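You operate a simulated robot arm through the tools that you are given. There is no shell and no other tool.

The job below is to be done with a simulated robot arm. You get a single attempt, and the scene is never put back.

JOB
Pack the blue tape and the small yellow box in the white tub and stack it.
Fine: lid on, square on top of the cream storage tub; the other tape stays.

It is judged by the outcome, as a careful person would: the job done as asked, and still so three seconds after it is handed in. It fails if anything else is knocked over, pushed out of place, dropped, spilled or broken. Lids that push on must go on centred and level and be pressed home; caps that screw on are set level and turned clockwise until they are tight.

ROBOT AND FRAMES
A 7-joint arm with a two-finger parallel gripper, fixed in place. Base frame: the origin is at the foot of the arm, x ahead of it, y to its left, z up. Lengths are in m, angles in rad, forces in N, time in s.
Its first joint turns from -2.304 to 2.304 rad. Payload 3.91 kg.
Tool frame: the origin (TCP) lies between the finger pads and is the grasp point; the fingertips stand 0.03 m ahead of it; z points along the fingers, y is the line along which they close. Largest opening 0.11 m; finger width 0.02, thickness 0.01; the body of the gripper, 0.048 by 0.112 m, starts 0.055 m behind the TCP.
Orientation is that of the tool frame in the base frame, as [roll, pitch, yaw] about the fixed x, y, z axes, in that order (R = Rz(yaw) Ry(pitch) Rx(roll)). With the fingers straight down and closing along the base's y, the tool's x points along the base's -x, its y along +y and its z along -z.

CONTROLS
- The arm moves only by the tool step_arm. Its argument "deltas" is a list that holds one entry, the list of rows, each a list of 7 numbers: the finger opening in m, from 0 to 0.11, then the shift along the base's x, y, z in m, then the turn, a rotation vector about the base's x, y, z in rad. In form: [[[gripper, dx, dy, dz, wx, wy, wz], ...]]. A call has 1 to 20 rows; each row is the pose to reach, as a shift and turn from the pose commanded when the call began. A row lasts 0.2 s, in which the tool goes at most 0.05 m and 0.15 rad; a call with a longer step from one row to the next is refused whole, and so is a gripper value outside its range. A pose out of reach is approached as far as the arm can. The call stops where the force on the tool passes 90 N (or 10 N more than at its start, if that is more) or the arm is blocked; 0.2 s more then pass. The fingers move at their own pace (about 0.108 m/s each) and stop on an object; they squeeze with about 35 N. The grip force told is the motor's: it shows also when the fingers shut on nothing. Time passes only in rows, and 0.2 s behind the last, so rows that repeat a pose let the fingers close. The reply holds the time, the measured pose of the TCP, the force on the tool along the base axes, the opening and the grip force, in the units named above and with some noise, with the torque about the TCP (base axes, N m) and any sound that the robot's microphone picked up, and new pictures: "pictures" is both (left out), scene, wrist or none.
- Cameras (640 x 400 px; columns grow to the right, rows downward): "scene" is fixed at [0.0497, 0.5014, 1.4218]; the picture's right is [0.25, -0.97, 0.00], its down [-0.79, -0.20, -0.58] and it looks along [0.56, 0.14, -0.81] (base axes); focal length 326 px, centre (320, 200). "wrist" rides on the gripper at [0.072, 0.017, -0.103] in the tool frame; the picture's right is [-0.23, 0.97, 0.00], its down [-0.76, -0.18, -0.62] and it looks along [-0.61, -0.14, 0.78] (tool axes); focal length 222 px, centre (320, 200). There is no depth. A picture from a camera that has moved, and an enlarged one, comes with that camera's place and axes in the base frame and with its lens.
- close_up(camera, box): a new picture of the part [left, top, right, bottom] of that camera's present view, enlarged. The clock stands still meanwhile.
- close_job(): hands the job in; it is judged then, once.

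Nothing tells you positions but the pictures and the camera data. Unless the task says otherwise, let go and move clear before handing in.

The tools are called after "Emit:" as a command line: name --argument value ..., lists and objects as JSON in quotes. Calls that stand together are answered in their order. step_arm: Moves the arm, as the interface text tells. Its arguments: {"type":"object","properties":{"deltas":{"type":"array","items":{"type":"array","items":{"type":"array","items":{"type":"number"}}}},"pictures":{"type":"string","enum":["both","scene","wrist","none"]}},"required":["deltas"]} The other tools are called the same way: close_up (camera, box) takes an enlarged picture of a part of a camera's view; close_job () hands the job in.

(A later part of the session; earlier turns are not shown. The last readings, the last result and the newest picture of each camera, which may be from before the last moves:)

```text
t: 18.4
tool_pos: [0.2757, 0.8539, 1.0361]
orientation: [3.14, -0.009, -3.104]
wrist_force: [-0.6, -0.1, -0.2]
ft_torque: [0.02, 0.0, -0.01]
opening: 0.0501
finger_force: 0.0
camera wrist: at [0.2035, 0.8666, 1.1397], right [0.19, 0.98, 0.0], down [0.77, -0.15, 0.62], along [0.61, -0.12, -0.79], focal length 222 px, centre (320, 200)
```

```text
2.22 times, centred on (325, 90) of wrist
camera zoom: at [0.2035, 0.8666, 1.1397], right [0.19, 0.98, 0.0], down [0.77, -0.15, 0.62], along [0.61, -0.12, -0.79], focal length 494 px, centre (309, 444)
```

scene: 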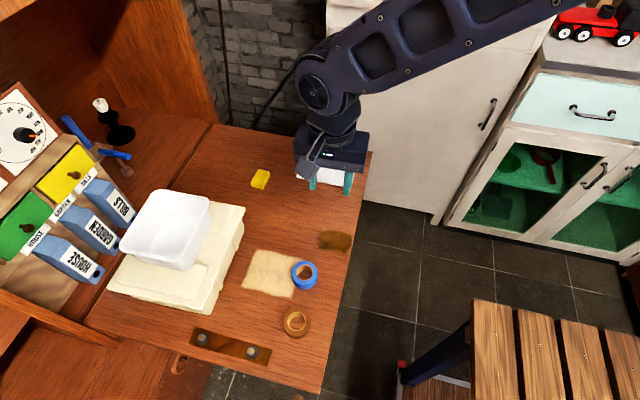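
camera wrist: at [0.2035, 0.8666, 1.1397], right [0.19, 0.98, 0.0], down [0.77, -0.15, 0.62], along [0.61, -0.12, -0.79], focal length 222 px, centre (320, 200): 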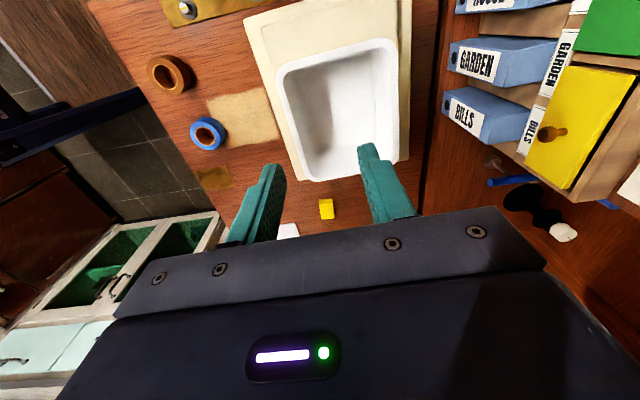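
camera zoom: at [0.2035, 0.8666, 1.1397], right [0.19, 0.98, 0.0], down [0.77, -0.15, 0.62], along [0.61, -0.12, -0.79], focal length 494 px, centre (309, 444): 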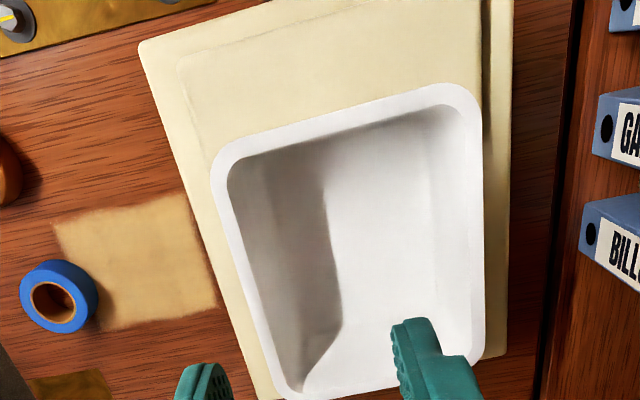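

Both views put the white tub at about (0.302, 0.878) with yaw about 0.03, so it is centred and square to within a few millimetres, with its rim at z about 0.866. Next is the blue tape at about (0.330, 0.609), 0.06 m across with its top near z 0.716.

Emit:
step_arm --deltas '[[[0.09, 0.01, -0.045, 0, 0, 0, 0], [0.09, 0.02, -0.09, 0, 0, 0, 0], [0.09, 0.03, -0.135, -0.01, 0, 0, 0], [0.09, 0.045, -0.175, -0.03, 0, 0, 0], [0.09, 0.05, -0.21, -0.06, 0, 0, 0], [0.09, 0.054, -0.235, -0.1, 0, 0, 0], [0.09, 0.054, -0.245, -0.14, 0, 0, 0], [0.09, 0.054, -0.245, -0.18, 0, 0, 0], [0.09, 0.054, -0.245, -0.22, 0, 0, 0], [0.09, 0.054, -0.245, -0.22, 0, 0, 0]]]'

Emit:
close_up --camera "wrist" --box '[200, 80, 440, 240]'

Emit:
close_up --camera "scene" --box '[240, 190, 370, 330]'

```text
t: 20.6
tool_pos: [0.3269, 0.6058, 0.8161]
orientation: [-3.141, -0.007, -3.104]
wrist_force: [1.0, 0.0, -0.9]
ft_torque: [0.0, -0.02, 0.0]
opening: 0.0903
finger_force: 0.0
camera wrist: at [0.2556, 0.6199, 0.919], right [0.19, 0.98, 0.0], down [0.77, -0.15, 0.62], along [0.61, -0.12, -0.79], focal length 222 px, centre (320, 200)
```

scene: 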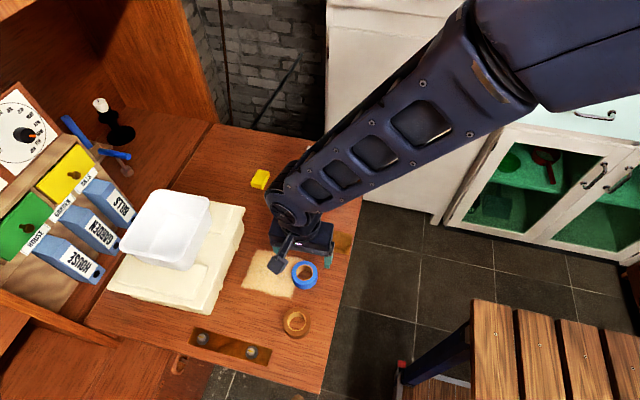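
wrist: 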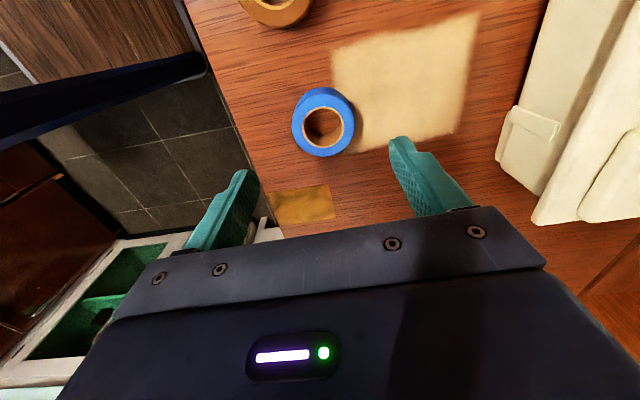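

```text
2.50 times, centred on (320, 160) of wrist
camera zoom: at [0.2556, 0.6199, 0.919], right [0.19, 0.98, 0.0], down [0.77, -0.15, 0.62], along [0.61, -0.12, -0.79], focal length 555 px, centre (320, 300)
```

zoom: 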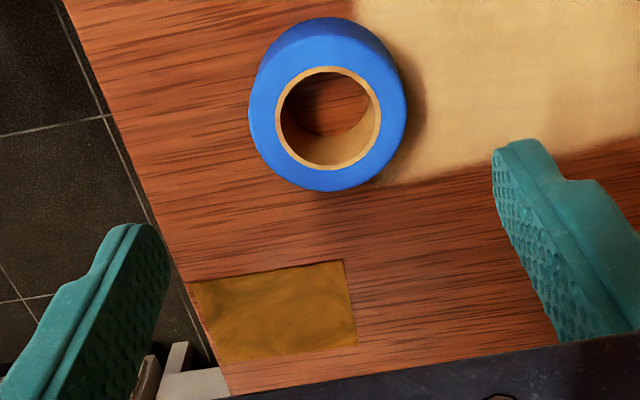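

```text
2.86 times, centred on (305, 260) of scene
camera zoom: at [0.0497, 0.5014, 1.4218], right [0.25, -0.97, 0.0], down [-0.79, -0.2, -0.58], along [0.56, 0.14, -0.81], focal length 930 px, centre (363, 29)
```

zoom: 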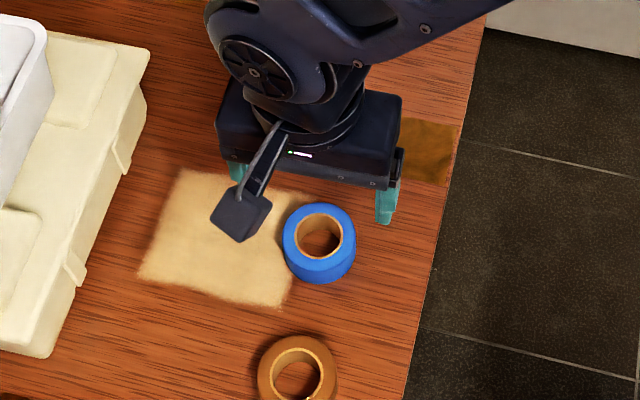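

The tape centre confirms at (0.329, 0.609). I'll descend around it and close.

Emit:
step_arm --deltas '[[[0.09, 0.003, 0.003, -0.03, 0, 0, 0], [0.09, 0.003, 0.003, -0.06, 0, 0, 0], [0.09, 0.003, 0.003, -0.08, 0, 0, 0], [0.09, 0.003, 0.003, -0.088, 0, 0, 0], [0.07, 0.003, 0.003, -0.088, 0, 0, 0], [0.05, 0.003, 0.003, -0.088, 0, 0, 0], [0.04, 0.003, 0.003, -0.088, 0, 0, 0], [0.04, 0.003, 0.003, -0.088, 0, 0, 0]]]'

Emit:
close_up --camera "scene" --box '[240, 190, 370, 330]'

```text
t: 22.4
tool_pos: [0.3312, 0.6089, 0.7271]
orientation: [-3.141, -0.009, -3.105]
wrist_force: [0.1, 0.4, -0.2]
ft_torque: [-0.02, 0.02, -0.03]
opening: 0.0583
finger_force: 35.2
camera wrist: at [0.2594, 0.623, 0.8311], right [0.19, 0.98, 0.0], down [0.77, -0.15, 0.62], along [0.61, -0.12, -0.79], focal length 222 px, centre (320, 200)
```

scene: 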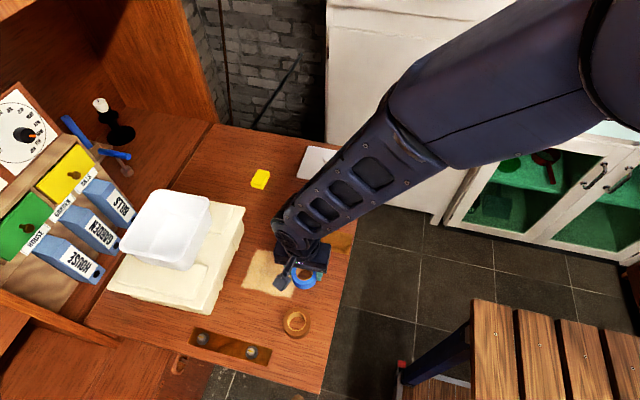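
wrist: 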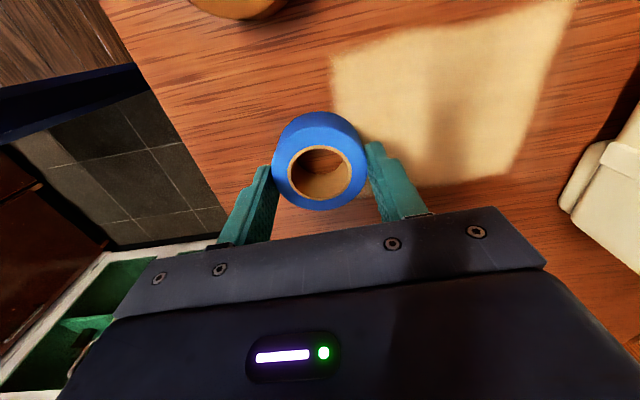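

```text
2.86 times, centred on (305, 260) of scene
camera zoom: at [0.0497, 0.5014, 1.4218], right [0.25, -0.97, 0.0], down [-0.79, -0.2, -0.58], along [0.56, 0.14, -0.81], focal length 930 px, centre (363, 29)
```

zoom: 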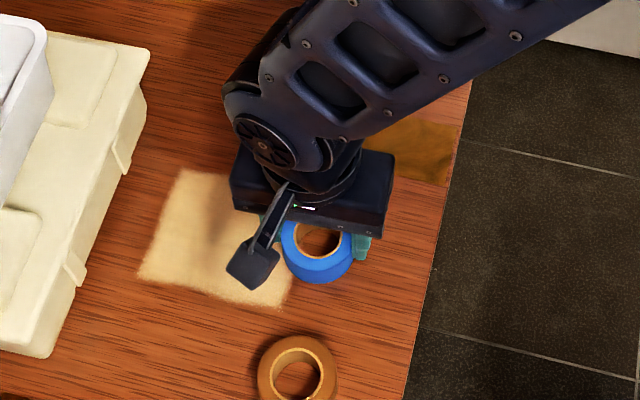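

The tape is held at 0.058 m. I'll lift it well above the rim, carry it over the tub and lower partway.

Emit:
step_arm --deltas '[[[0.04, 0, 0, 0.03, 0, 0, 0], [0.04, 0, 0, 0.075, 0, 0, 0], [0.04, 0, 0, 0.12, 0, 0, 0], [0.04, 0, 0, 0.165, 0, 0, 0], [0.04, 0, 0.01, 0.21, 0, 0, 0], [0.04, -0.005, 0.05, 0.223, 0, 0, 0], [0.04, -0.01, 0.095, 0.223, 0, 0, 0], [0.04, -0.015, 0.14, 0.223, 0, 0, 0], [0.04, -0.02, 0.185, 0.223, 0, 0, 0], [0.04, -0.025, 0.225, 0.223, 0, 0, 0], [0.04, -0.028, 0.26, 0.223, 0, 0, 0], [0.04, -0.028, 0.269, 0.223, 0, 0, 0], [0.04, -0.028, 0.269, 0.19, 0, 0, 0], [0.04, -0.028, 0.269, 0.19, 0, 0, 0]]]'

Emit:
close_up --camera "wrist" --box '[190, 40, 490, 240]'

Emit:
close_up --camera "scene" --box '[95, 145, 255, 305]'

```text
t: 25.4
tool_pos: [0.3033, 0.8767, 0.9182]
orientation: [-3.141, -0.006, -3.105]
wrist_force: [-0.5, -0.2, -0.5]
ft_torque: [0.0, 0.03, -0.01]
opening: 0.0583
finger_force: 34.6
camera wrist: at [0.231, 0.8911, 1.0212], right [0.19, 0.98, 0.0], down [0.77, -0.15, 0.62], along [0.61, -0.12, -0.79], focal length 222 px, centre (320, 200)
```

scene: 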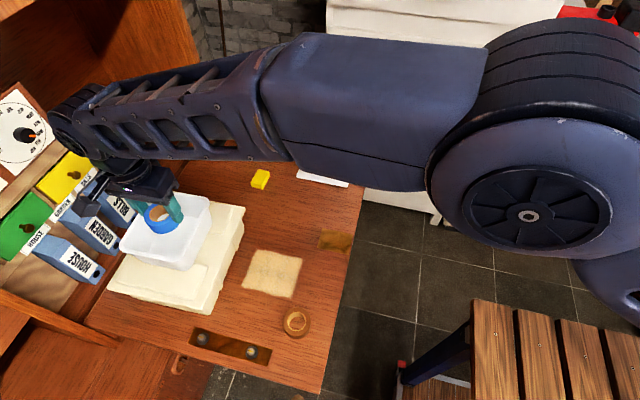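
wrist: 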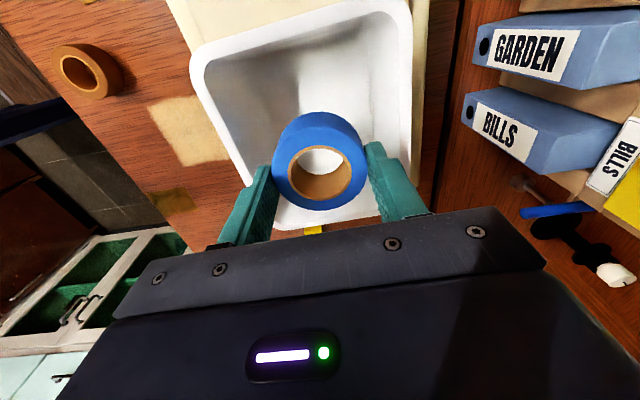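

```text
2.00 times, centred on (340, 140) of wrist
camera zoom: at [0.231, 0.8911, 1.0212], right [0.19, 0.98, 0.0], down [0.77, -0.15, 0.62], along [0.61, -0.12, -0.79], focal length 444 px, centre (280, 320)
```

zoom: 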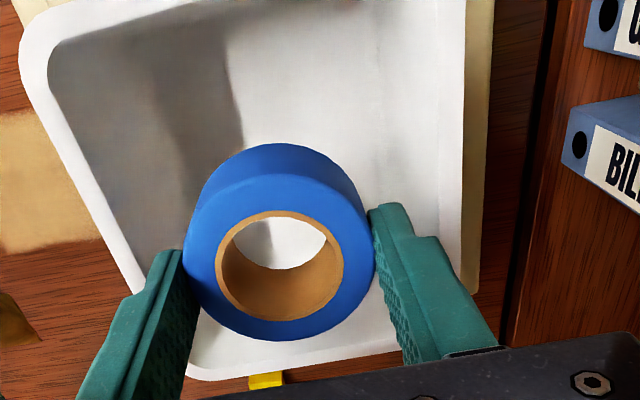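

```text
2.50 times, centred on (175, 225) of scene
camera zoom: at [0.0497, 0.5014, 1.4218], right [0.25, -0.97, 0.0], down [-0.79, -0.2, -0.58], along [0.56, 0.14, -0.81], focal length 814 px, centre (682, 138)
```

zoom: 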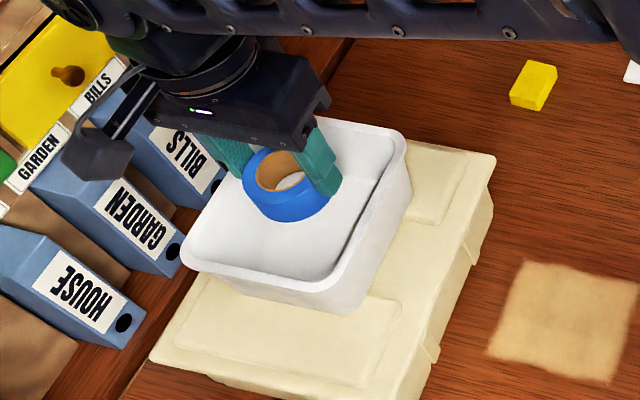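

The tape hangs centred over the tub interior. I'll lower it to the floor, watching the force.

Emit:
step_arm --deltas '[[[0.04, -0.001, 0, -0.03, 0, 0, 0], [0.04, -0.001, 0, -0.06, 0, 0, 0], [0.04, -0.001, 0, -0.075, 0, 0, 0], [0.04, -0.001, 0, -0.08, 0, 0, 0], [0.04, -0.001, 0, -0.083, 0, 0, 0], [0.04, -0.001, 0, -0.083, 0, 0, 0]]]'

Emit:
close_up --camera "scene" --box '[95, 145, 255, 305]'

```text
t: 26.8
tool_pos: [0.3022, 0.8785, 0.837]
orientation: [3.138, -0.006, -3.104]
wrist_force: [2.1, 10.0, 32.2]
ft_torque: [-0.21, -0.07, 0.07]
opening: 0.0585
finger_force: 34.6
camera wrist: at [0.2296, 0.8926, 0.9396], right [0.19, 0.98, 0.0], down [0.77, -0.15, 0.62], along [0.61, -0.12, -0.79], focal length 222 px, centre (320, 200)
```

scene: 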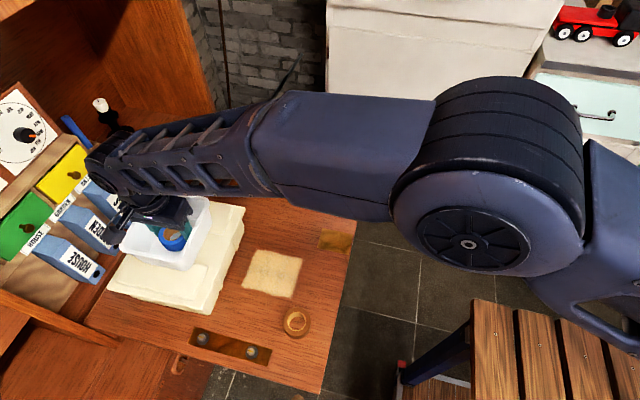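
wrist: 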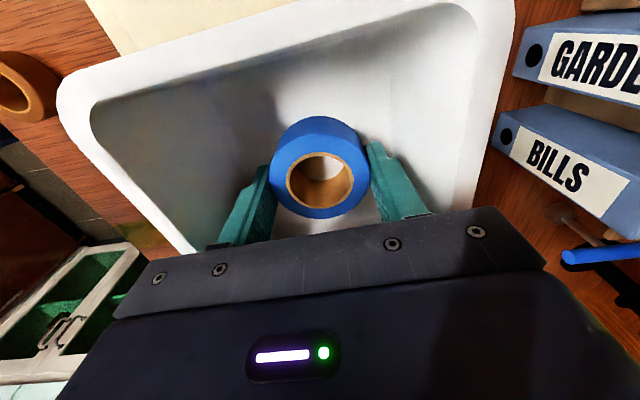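

```text
2.50 times, centred on (175, 225) of scene
camera zoom: at [0.0497, 0.5014, 1.4218], right [0.25, -0.97, 0.0], down [-0.79, -0.2, -0.58], along [0.56, 0.14, -0.81], focal length 814 px, centre (682, 138)
```

zoom: 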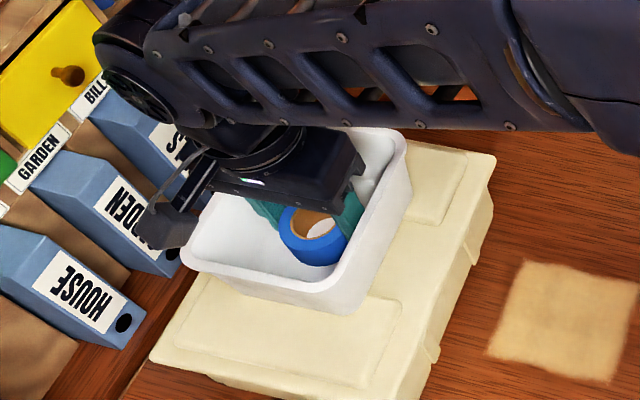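

The tape is on the tub floor, and the tub hasn't moved. I'll relieve the pressure, open slightly and rise clear.

Emit:
step_arm --deltas '[[[0.04, 0, -0.001, 0.004, 0, 0, 0], [0.07, 0, -0.001, 0.004, 0, 0, 0], [0.07, 0, -0.001, 0.004, 0, 0, 0], [0.07, 0, -0.001, 0.025, 0, 0, 0], [0.07, 0, -0.001, 0.06, 0, 0, 0], [0.07, 0, -0.001, 0.1, 0, 0, 0], [0.07, 0, -0.001, 0.14, 0, 0, 0]]]'

Emit:
close_up --camera "wrist" --box '[190, 20, 490, 220]'

```text
t: 28.4
tool_pos: [0.3041, 0.8801, 0.9742]
orientation: [-3.141, -0.008, -3.102]
wrist_force: [-0.2, -0.3, -1.1]
ft_torque: [0.01, 0.01, 0.01]
opening: 0.0699
finger_force: 0.1
camera wrist: at [0.2318, 0.8934, 1.0774], right [0.19, 0.98, 0.0], down [0.77, -0.15, 0.62], along [0.61, -0.12, -0.79], focal length 222 px, centre (320, 200)
```

scene: 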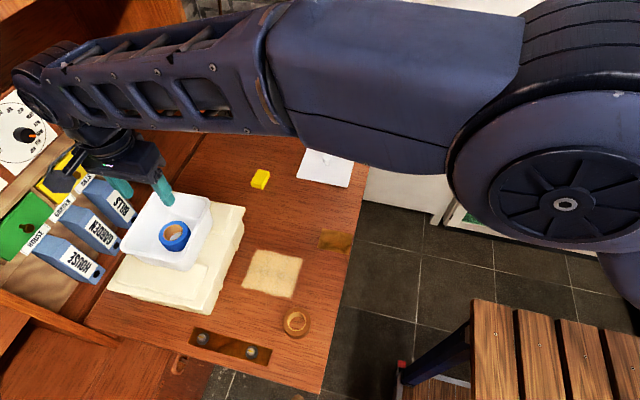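
wrist: 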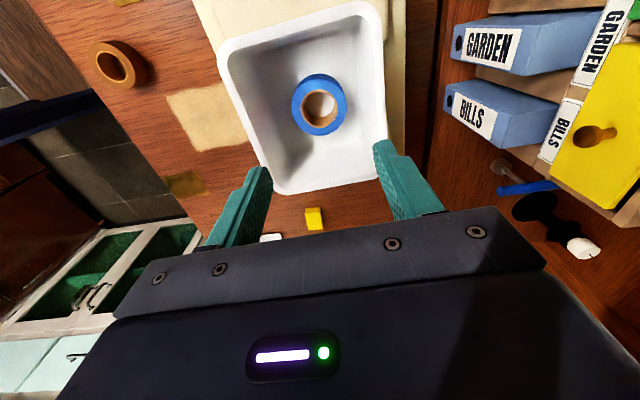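

```text
2.00 times, centred on (340, 120) of wrist
camera zoom: at [0.2318, 0.8934, 1.0774], right [0.19, 0.98, 0.0], down [0.77, -0.15, 0.62], along [0.61, -0.12, -0.79], focal length 444 px, centre (280, 360)
```

zoom: 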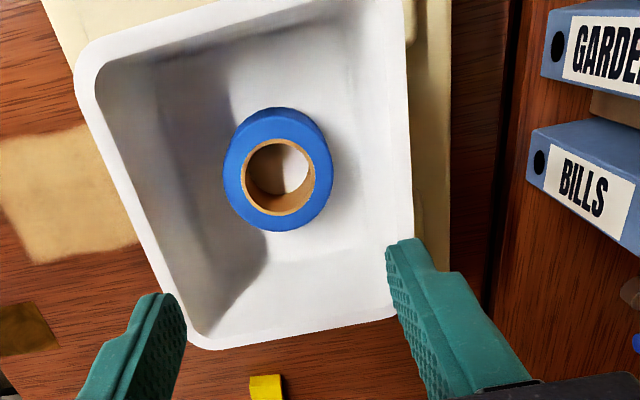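

The tape lies flat in the tub. Now for the yellow box at (0.577, 0.807): it's at the edge of reach, so I'll lean the hand a little forward and line its yaw up with the box.

Emit:
step_arm --deltas '[[[0.06, 0.045, -0.01, 0, 0, 0, -0.02], [0.06, 0.09, -0.02, 0, 0, -0.04, -0.04], [0.06, 0.135, -0.03, 0, 0, -0.08, -0.068], [0.06, 0.18, -0.04, 0, 0, -0.12, -0.068], [0.06, 0.22, -0.055, -0.02, 0, -0.16, -0.068], [0.06, 0.25, -0.07, -0.05, 0, -0.2, -0.068], [0.06, 0.266, -0.074, -0.09, 0, -0.2, -0.068], [0.06, 0.266, -0.074, -0.135, 0, -0.2, -0.068], [0.06, 0.266, -0.074, -0.175, 0, -0.2, -0.068], [0.06, 0.266, -0.074, -0.175, 0, -0.2, -0.068]]]'

Emit:
close_up --camera "wrist" --box '[200, 80, 440, 240]'

Emit:
close_up --camera "scene" --box '[200, 110, 340, 230]'

```text
t: 30.6
tool_pos: [0.569, 0.8035, 0.7974]
orientation: [3.141, 0.192, 3.111]
wrist_force: [-0.2, -0.7, 0.6]
ft_torque: [-0.01, -0.01, 0.02]
opening: 0.0601
finger_force: 0.0
camera wrist: at [0.4784, 0.8234, 0.8847], right [0.25, 0.97, 0.04], down [0.62, -0.2, 0.76], along [0.74, -0.16, -0.65], focal length 222 px, centre (320, 200)
```

scene: 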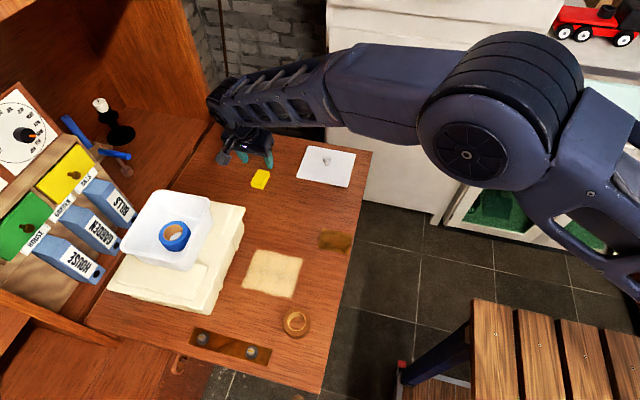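
wrist: 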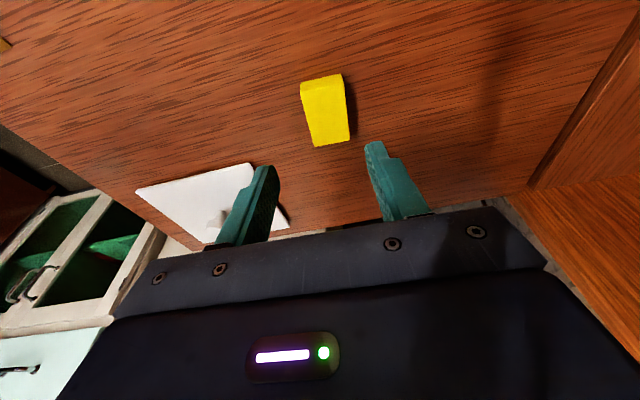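

```text
2.50 times, centred on (320, 160) of wrist
camera zoom: at [0.4784, 0.8234, 0.8847], right [0.25, 0.97, 0.04], down [0.62, -0.2, 0.76], along [0.74, -0.16, -0.65], focal length 555 px, centre (320, 300)
```

zoom: 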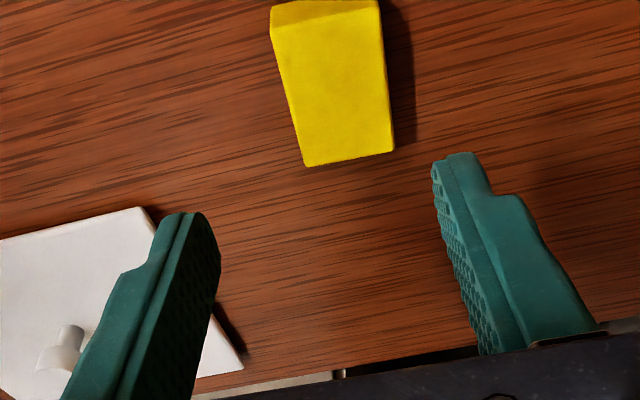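

```text
3.33 times, centred on (270, 170) of scene
camera zoom: at [0.0497, 0.5014, 1.4218], right [0.25, -0.97, 0.0], down [-0.79, -0.2, -0.58], along [0.56, 0.14, -0.81], focal length 1085 px, centre (487, 300)
```

zoom: 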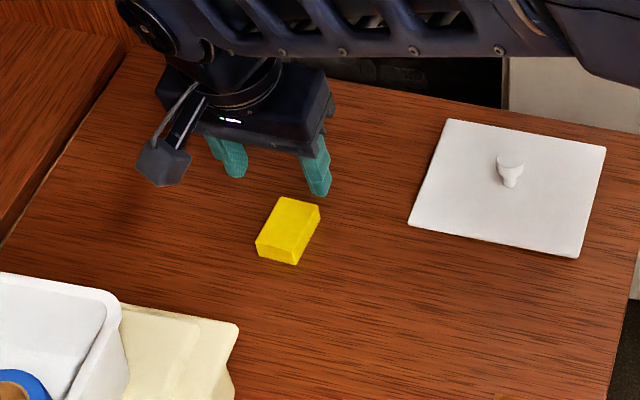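

The box sits between the finger lines. I'll descend and close gently.

Emit:
step_arm --deltas '[[[0.06, 0.002, 0.003, -0.03, 0, 0, -0.02], [0.06, 0.002, 0.003, -0.055, 0, 0, -0.02], [0.06, 0.002, 0.003, -0.072, 0, 0, -0.02], [0.06, 0.002, 0.003, -0.072, 0, 0, -0.02]]]'

Emit:
close_up --camera "wrist" --box '[200, 80, 440, 240]'

Emit:
close_up --camera "scene" --box '[220, 120, 320, 220]'

```text
t: 31.6
tool_pos: [0.5697, 0.8071, 0.7264]
orientation: [3.141, 0.191, 3.092]
wrist_force: [0.1, -1.2, -0.1]
ft_torque: [-0.01, -0.03, -0.01]
opening: 0.0601
finger_force: 0.0
camera wrist: at [0.4804, 0.8284, 0.8125], right [0.27, 0.96, 0.04], down [0.62, -0.21, 0.76], along [0.74, -0.18, -0.65], focal length 222 px, centre (320, 200)
```

scene: 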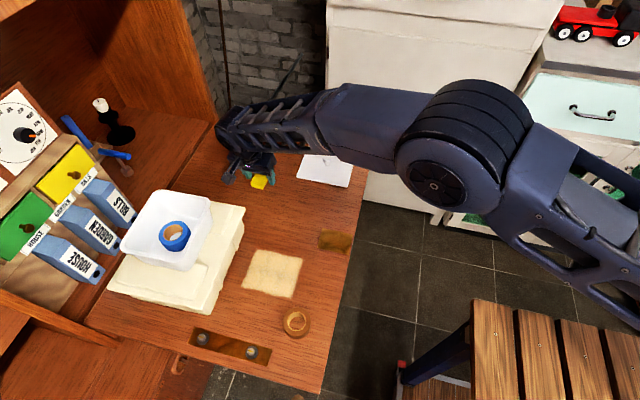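
wrist: 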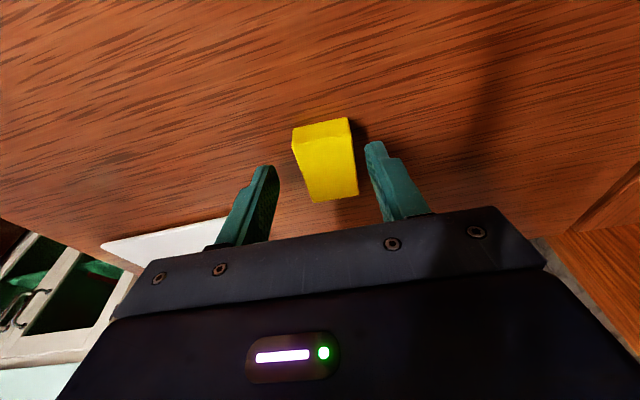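

```text
2.50 times, centred on (320, 160) of wrist
camera zoom: at [0.4804, 0.8284, 0.8125], right [0.27, 0.96, 0.04], down [0.62, -0.21, 0.76], along [0.74, -0.18, -0.65], focal length 555 px, centre (320, 300)
```

zoom: 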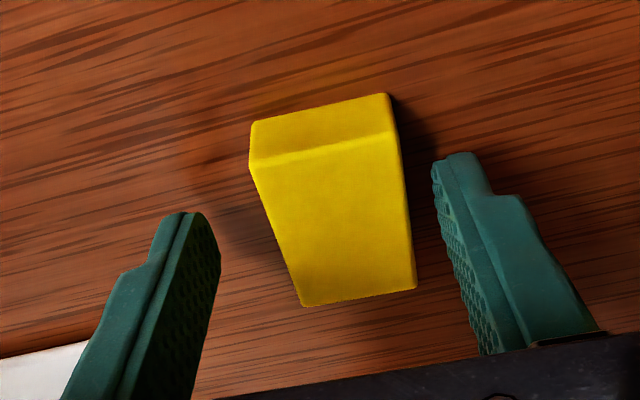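

```text
4.00 times, centred on (270, 170) of scene
camera zoom: at [0.0497, 0.5014, 1.4218], right [0.25, -0.97, 0.0], down [-0.79, -0.2, -0.58], along [0.56, 0.14, -0.81], focal length 1302 px, centre (520, 320)
```

zoom: 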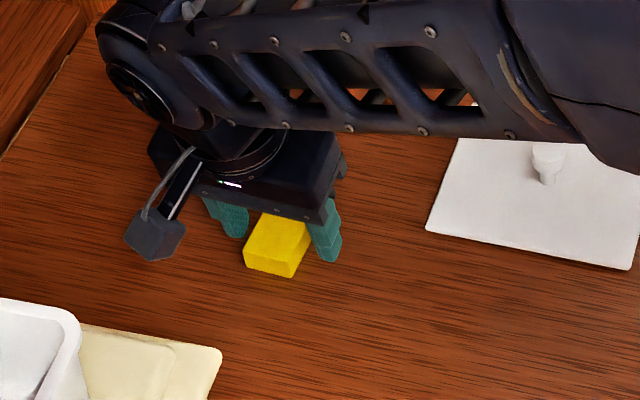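

The box is a touch nearer the +y finger, so I'll shift 3 mm and close.

Emit:
step_arm --deltas '[[[0.06, 0.0, 0.003, 0, 0, 0, 0], [0.045, 0.0, 0.003, 0, 0, 0, 0], [0.035, 0.0, 0.003, 0, 0, 0, 0], [0.02, 0.0, 0.003, 0, 0, 0, 0], [0.02, 0.0, 0.003, 0, 0, 0, 0], [0.02, 0.0, 0.003, 0.02, 0, 0, 0], [0.02, 0.0, 0.003, 0.05, 0, 0, 0], [0.02, 0.0, 0.003, 0.05, 0, 0, 0]]]'

Emit:
close_up --camera "wrist" --box '[200, 80, 440, 240]'

Emit:
close_up --camera "scene" --box '[210, 110, 330, 220]'

```text
t: 33.4
tool_pos: [0.5701, 0.8099, 0.7771]
orientation: [3.141, 0.192, 3.092]
wrist_force: [0.7, 0.3, 0.6]
ft_torque: [0.0, -0.01, 0.01]
opening: 0.0348
finger_force: 34.9
camera wrist: at [0.4802, 0.8306, 0.8645], right [0.27, 0.96, 0.04], down [0.62, -0.21, 0.76], along [0.74, -0.18, -0.65], focal length 222 px, centre (320, 200)
```

scene: 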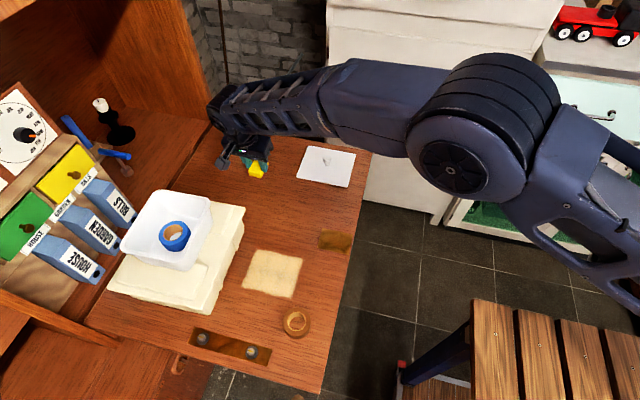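
wrist: 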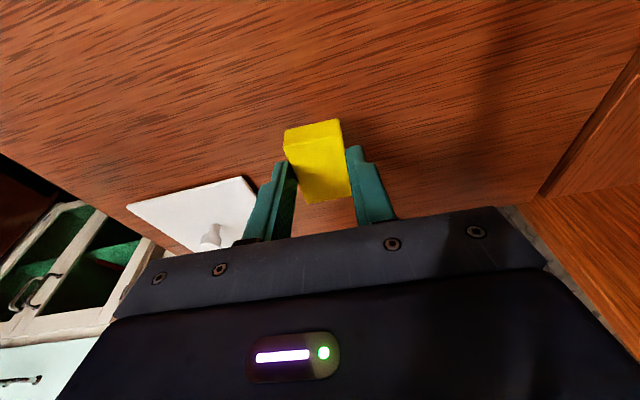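

```text
2.50 times, centred on (320, 160) of wrist
camera zoom: at [0.4802, 0.8306, 0.8645], right [0.27, 0.96, 0.04], down [0.62, -0.21, 0.76], along [0.74, -0.18, -0.65], focal length 555 px, centre (320, 300)
```

zoom: 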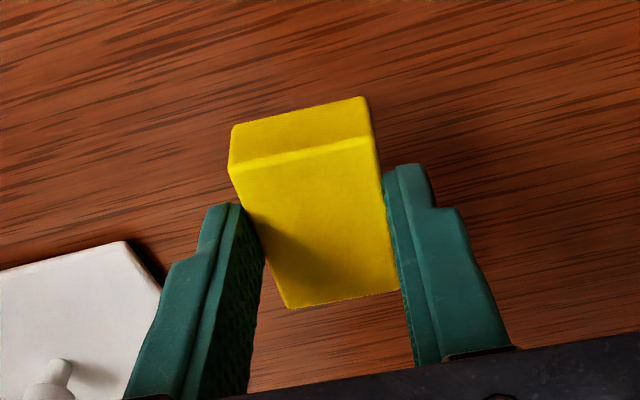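

```text
3.64 times, centred on (270, 165) of scene
camera zoom: at [0.0497, 0.5014, 1.4218], right [0.25, -0.97, 0.0], down [-0.79, -0.2, -0.58], along [0.56, 0.14, -0.81], focal length 1184 px, centre (502, 327)
```

zoom: 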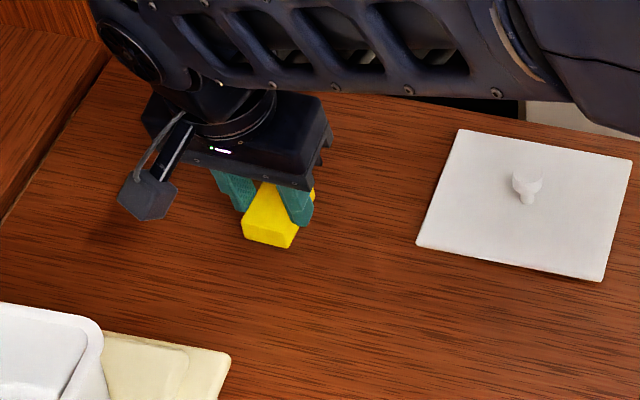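

The box is held (0.035 m). I'll lift while moving inward and carry it over the white tub, above the tape.

Emit:
step_arm --deltas '[[[0.02, -0.01, 0, 0.04, 0, 0, 0], [0.02, -0.025, 0, 0.08, 0, 0, 0], [0.02, -0.045, 0.005, 0.12, 0, 0, 0.01], [0.02, -0.07, 0.01, 0.155, 0, 0, 0.02], [0.02, -0.11, 0.02, 0.165, 0, 0, 0.04], [0.02, -0.15, 0.03, 0.165, 0, 0, 0.06], [0.02, -0.19, 0.045, 0.165, 0, 0, 0.07], [0.02, -0.23, 0.058, 0.165, 0, 0, 0.08], [0.02, -0.26, 0.065, 0.165, 0, 0, 0.08], [0.02, -0.273, 0.069, 0.155, 0, 0, 0.08], [0.02, -0.273, 0.069, 0.135, 0, 0, 0.08], [0.02, -0.273, 0.069, 0.135, 0, 0, 0.08]]]'

Emit:
close_up --camera "wrist" --box '[190, 40, 490, 240]'

Emit:
close_up --camera "scene" --box '[95, 145, 255, 305]'

```text
t: 36.0
tool_pos: [0.2972, 0.8791, 0.9135]
orientation: [3.141, 0.192, -3.112]
wrist_force: [-0.9, 0.3, -0.4]
ft_torque: [0.01, 0.03, -0.03]
opening: 0.0348
finger_force: 35.3
camera wrist: at [0.2058, 0.8929, 1.0001], right [0.19, 0.98, 0.04], down [0.63, -0.16, 0.76], along [0.75, -0.12, -0.65], focal length 222 px, centre (320, 200)
```

scene: 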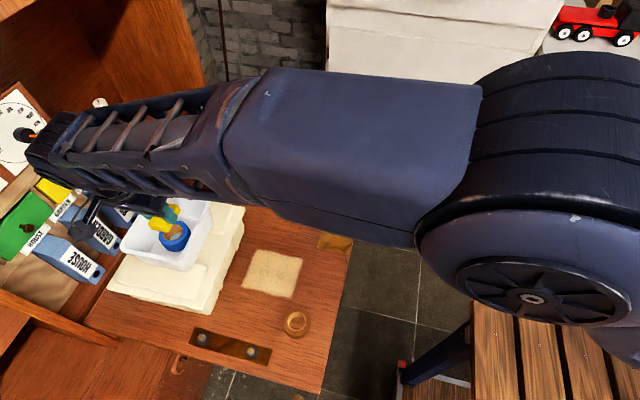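
wrist: 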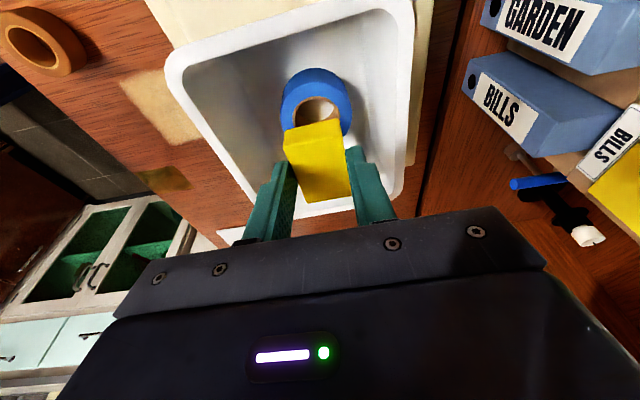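

```text
2.00 times, centred on (340, 140) of wrist
camera zoom: at [0.2058, 0.8929, 1.0001], right [0.19, 0.98, 0.04], down [0.63, -0.16, 0.76], along [0.75, -0.12, -0.65], focal length 444 px, centre (280, 320)
```

zoom: 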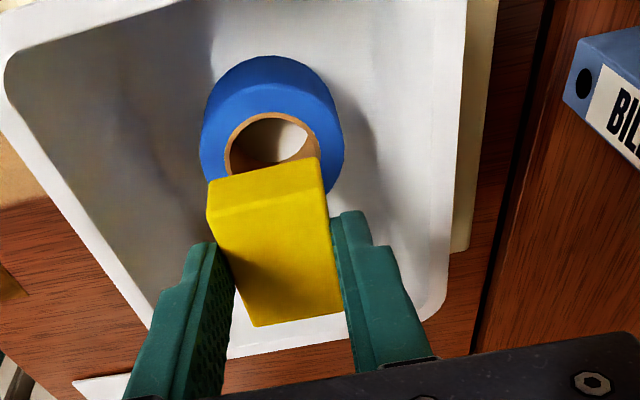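

```text
2.50 times, centred on (175, 225) of scene
camera zoom: at [0.0497, 0.5014, 1.4218], right [0.25, -0.97, 0.0], down [-0.79, -0.2, -0.58], along [0.56, 0.14, -0.81], focal length 814 px, centre (682, 138)
```

zoom: 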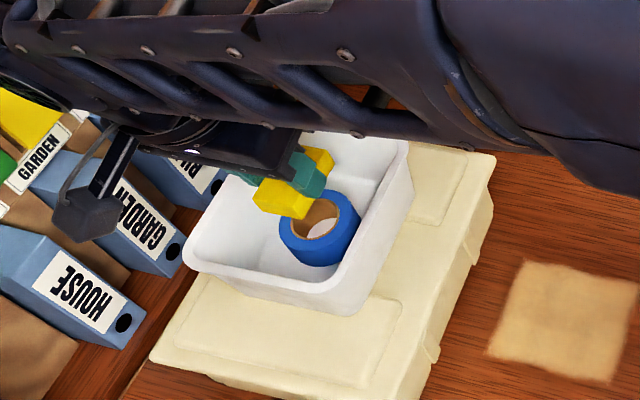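

The box is above the tape. I'll lower it onto the tape gently.

Emit:
step_arm --deltas '[[[0.02, 0, 0, -0.025, 0, 0, 0], [0.02, 0, 0, -0.042, 0, 0, 0], [0.02, 0, 0, -0.05, 0, 0, 0], [0.02, 0, 0, -0.053, 0, 0, 0], [0.02, 0, 0, -0.053, 0, 0, 0]]]'

Emit:
close_up --camera "wrist" --box '[190, 40, 490, 240]'

Emit:
close_up --camera "scene" --box '[95, 145, 255, 305]'

```text
t: 37.2
tool_pos: [0.2984, 0.8794, 0.8633]
orientation: [3.139, 0.192, -3.112]
wrist_force: [3.8, 11.8, 36.2]
ft_torque: [0.28, -0.23, 0.07]
opening: 0.0346
finger_force: 35.2
camera wrist: at [0.2061, 0.8936, 0.9496], right [0.19, 0.98, 0.05], down [0.63, -0.16, 0.76], along [0.75, -0.12, -0.65], focal length 222 px, centre (320, 200)
```

scene: 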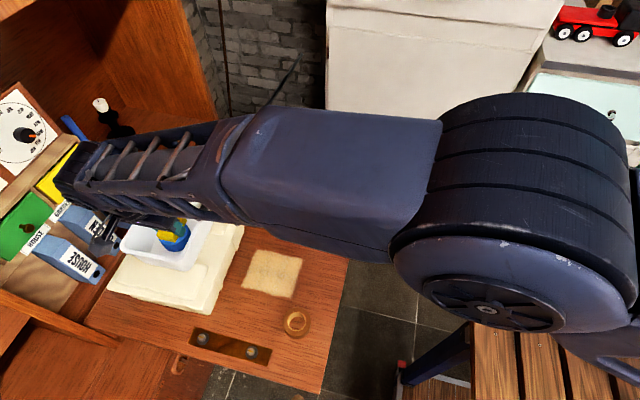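
wrist: 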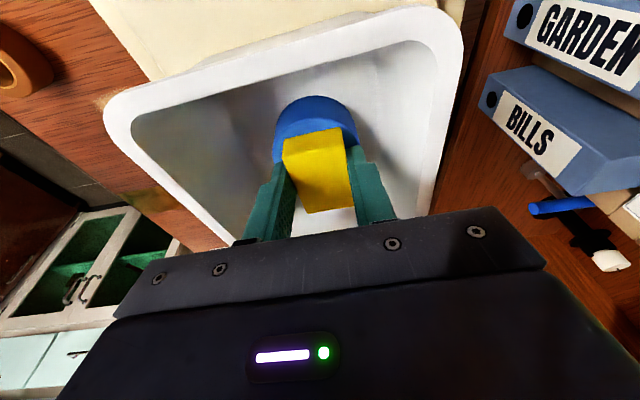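

```text
2.00 times, centred on (340, 140) of wrist
camera zoom: at [0.2061, 0.8936, 0.9496], right [0.19, 0.98, 0.05], down [0.63, -0.16, 0.76], along [0.75, -0.12, -0.65], focal length 444 px, centre (280, 320)
```

zoom: 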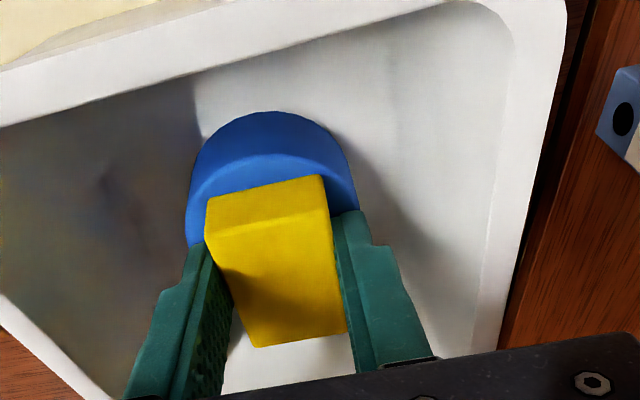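

```text
2.50 times, centred on (175, 225) of scene
camera zoom: at [0.0497, 0.5014, 1.4218], right [0.25, -0.97, 0.0], down [-0.79, -0.2, -0.58], along [0.56, 0.14, -0.81], focal length 814 px, centre (682, 138)
```

zoom: 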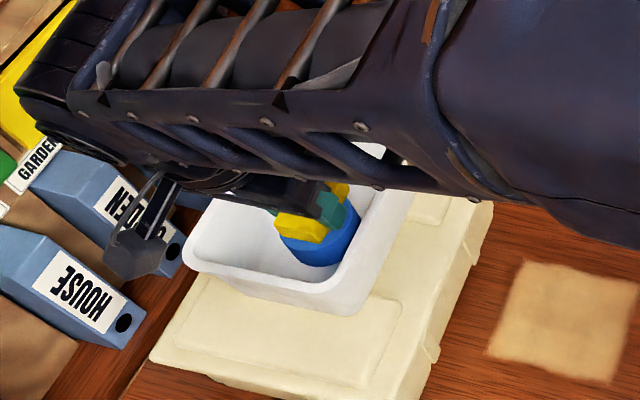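

The box rests on the tape. I'll back off a little, release and rise.

Emit:
step_arm --deltas '[[[0.02, 0, 0, 0.004, 0, 0, 0], [0.055, 0, 0, 0.004, 0, 0, 0], [0.055, 0, 0, 0.004, 0, 0, 0], [0.055, -0.004, 0, 0.025, 0, 0, 0], [0.055, -0.01, 0, 0.06, 0, 0, 0], [0.055, -0.01, 0, 0.1, 0, 0.05, 0], [0.055, -0.01, 0, 0.13, 0, 0.1, 0], [0.055, -0.01, 0, 0.15, 0, 0.15, 0]]]'

Emit:
close_up --camera "wrist" --box '[190, 20, 490, 220]'

Emit:
close_up --camera "scene" --box '[95, 145, 255, 305]'

```text
t: 39.0
tool_pos: [0.2889, 0.8801, 1.0113]
orientation: [3.137, 0.042, -3.112]
wrist_force: [0.5, 0.5, 0.9]
ft_torque: [0.03, -0.05, 0.01]
opening: 0.0549
finger_force: 0.0
camera wrist: at [0.2113, 0.8932, 1.1102], right [0.2, 0.98, 0.01], down [0.74, -0.16, 0.65], along [0.64, -0.12, -0.76], focal length 222 px, centre (320, 200)
```

scene: 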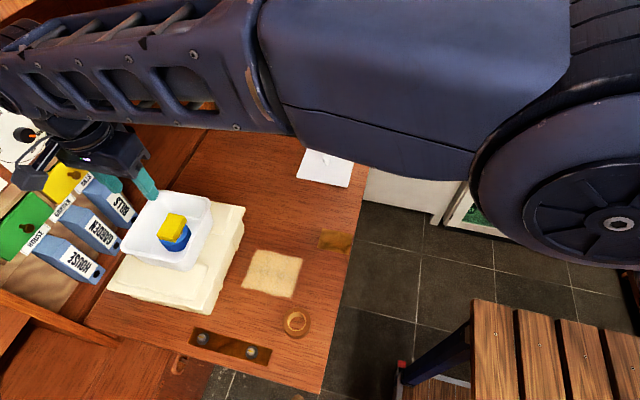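
wrist: 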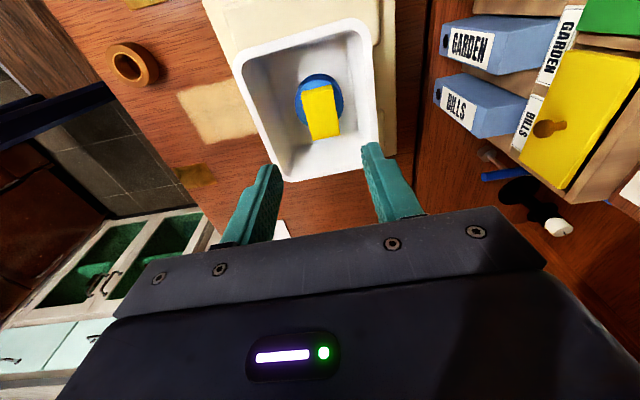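

```text
2.00 times, centred on (340, 120) of wrist
camera zoom: at [0.2113, 0.8932, 1.1102], right [0.2, 0.98, 0.01], down [0.74, -0.16, 0.65], along [0.64, -0.12, -0.76], focal length 444 px, centre (280, 360)
```

zoom: 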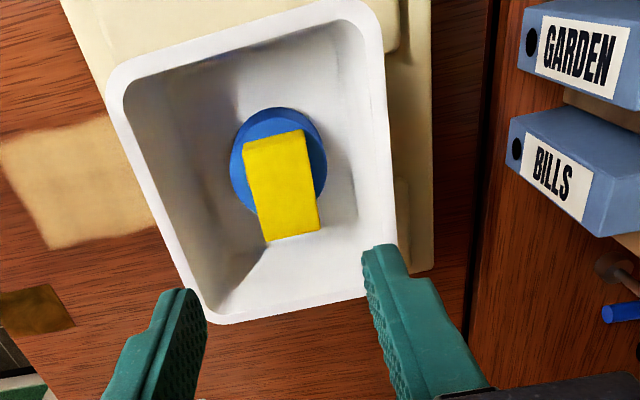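

```text
2.50 times, centred on (175, 225) of scene
camera zoom: at [0.0497, 0.5014, 1.4218], right [0.25, -0.97, 0.0], down [-0.79, -0.2, -0.58], along [0.56, 0.14, -0.81], focal length 814 px, centre (682, 138)
```

zoom: 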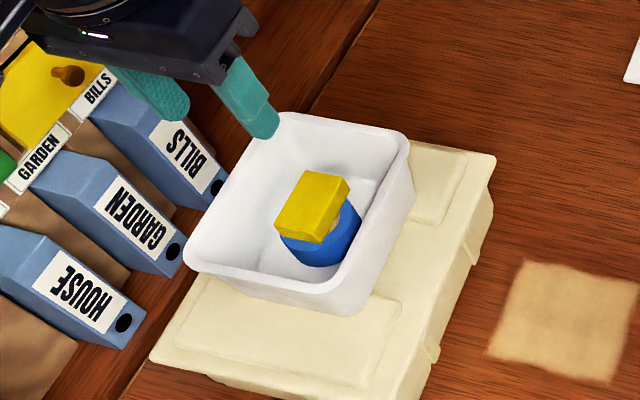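

The box sits on the tape, well below the rim. I'll take fine measurements of the tub rim from both cameras for the lid placement, plus the lid itself.

Emit:
close_up --camera "wrist" --box '[225, 0, 405, 190]'

Emit:
close_up --camera "scene" --box '[115, 185, 215, 275]'

Emit:
close_up --camera "scene" --box '[285, 140, 375, 200]'

```text
2.11 times, centred on (315, 95) of wrist
camera zoom: at [0.2113, 0.8932, 1.1102], right [0.2, 0.98, 0.01], down [0.74, -0.16, 0.65], along [0.64, -0.12, -0.76], focal length 468 px, centre (330, 421)
```

zoom: 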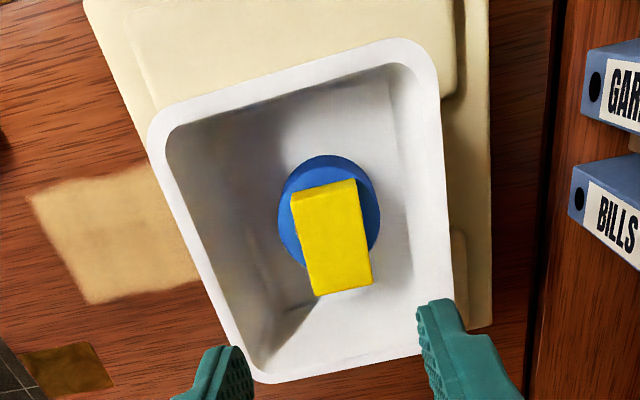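

```text
4.44 times, centred on (165, 230) of scene
camera zoom: at [0.0497, 0.5014, 1.4218], right [0.25, -0.97, 0.0], down [-0.79, -0.2, -0.58], along [0.56, 0.14, -0.81], focal length 1447 px, centre (1009, 67)
```

zoom: 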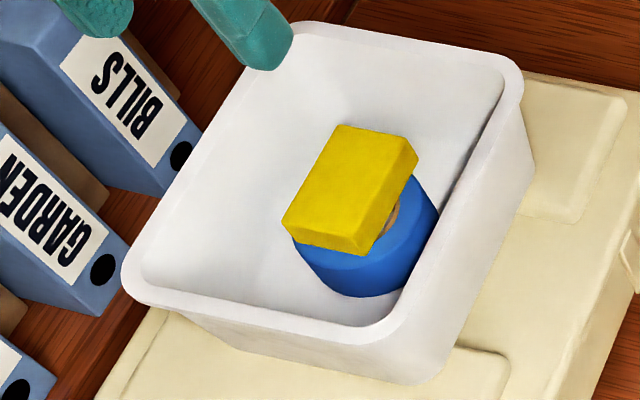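

```text
6.67 times, centred on (330, 170) of scene
camera zoom: at [0.0497, 0.5014, 1.4218], right [0.25, -0.97, 0.0], down [-0.79, -0.2, -0.58], along [0.56, 0.14, -0.81], focal length 2170 px, centre (253, 400)
```

zoom: 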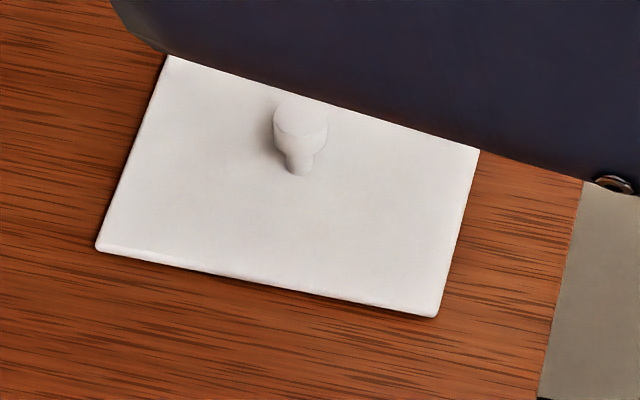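

The tub rim centre is (0.301, 0.875) with yaw 0.03 and rim z about 0.872. The lid centre and its knob are at (0.679, 0.639), knob top near z 0.729. Since the knob is round I'll grip it with the hand turned about −0.72 rad, so that the quarter turn ends comfortably.

Emit:
step_arm --deltas '[[[0.06, 0.035, -0.02, 0, 0, 0.02, 0], [0.06, 0.075, -0.045, 0, 0, 0.042, 0], [0.06, 0.115, -0.07, 0, 0, 0.042, 0], [0.06, 0.155, -0.095, 0, 0, 0.042, 0], [0.06, 0.195, -0.12, 0, 0, 0.042, 0], [0.06, 0.235, -0.145, 0, 0, 0.042, 0], [0.06, 0.275, -0.17, -0.01, 0, 0.042, 0], [0.06, 0.315, -0.195, -0.02, 0, 0.042, 0], [0.06, 0.355, -0.22, -0.04, 0, 0.042, 0], [0.06, 0.39, -0.241, -0.06, 0, 0.042, 0], [0.06, 0.39, -0.241, -0.1, 0, 0.042, 0], [0.06, 0.39, -0.241, -0.1, 0, 0.042, 0]]]' --pictures "wrist"

Emit:
step_arm --deltas '[[[0.06, 0, 0, -0.01, 0, 0, -0.14], [0.06, 0, 0, -0.02, 0, 0, -0.28], [0.06, 0, 0, -0.03, 0, 0, -0.42], [0.06, 0, 0, -0.05, 0, 0, -0.56], [0.06, 0, 0, -0.07, 0, 0, -0.7], [0.06, 0, 0, -0.08, 0, 0, -0.75], [0.06, 0, 0, -0.08, 0, 0, -0.75]]]'

Emit:
close_up --camera "wrist" --box '[200, 80, 440, 240]'

Emit:
close_up --camera "scene" --box '[270, 90, 390, 210]'

```text
refused: row 9 steps farther than a row can; nothing moved
```

```text
t: 40.6
tool_pos: [0.2867, 0.8788, 0.9304]
orientation: [3.137, 0.042, 2.42]
wrist_force: [-0.3, -0.3, 0.0]
ft_torque: [0.01, -0.01, -0.03]
opening: 0.0599
finger_force: 0.1
camera wrist: at [0.2398, 0.9407, 1.0301], right [0.81, 0.58, 0.01], down [0.43, -0.62, 0.65], along [0.39, -0.53, -0.76], focal length 222 px, centre (320, 200)
```

scene: 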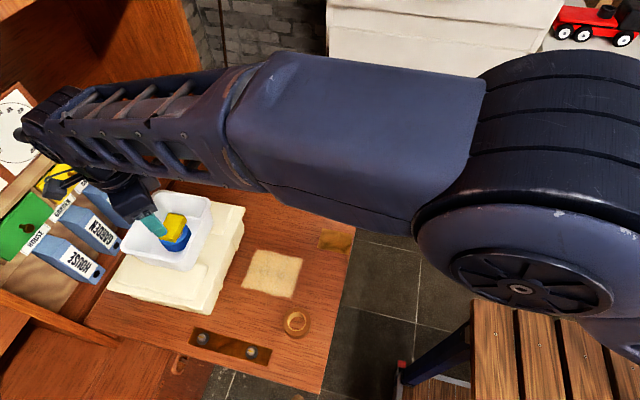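
wrist: 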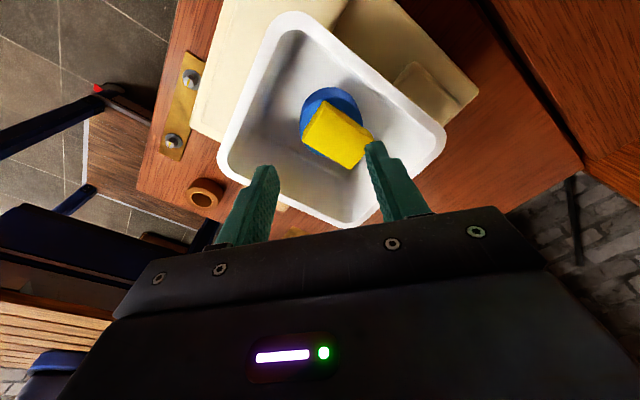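

```text
2.50 times, centred on (320, 160) of wrist
camera zoom: at [0.2398, 0.9407, 1.0301], right [0.81, 0.58, 0.01], down [0.43, -0.62, 0.65], along [0.39, -0.53, -0.76], focal length 555 px, centre (320, 300)
```

zoom: 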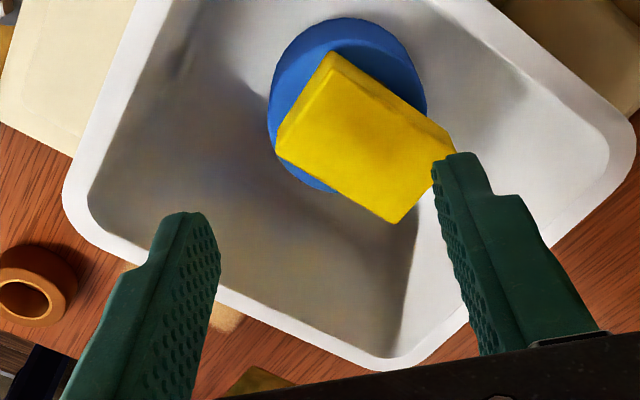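

```text
3.33 times, centred on (330, 150) of scene
camera zoom: at [0.0497, 0.5014, 1.4218], right [0.25, -0.97, 0.0], down [-0.79, -0.2, -0.58], along [0.56, 0.14, -0.81], focal length 1085 px, centre (287, 367)
```

zoom: 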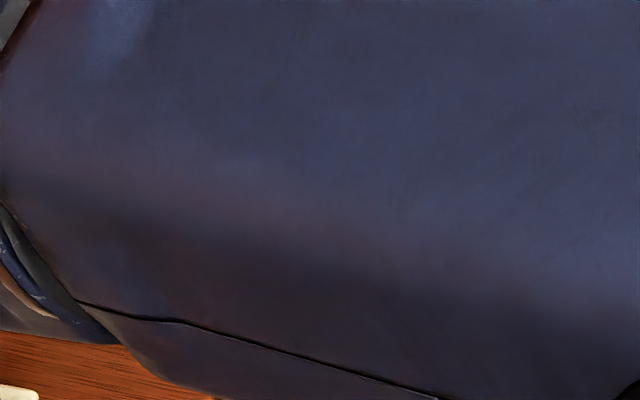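

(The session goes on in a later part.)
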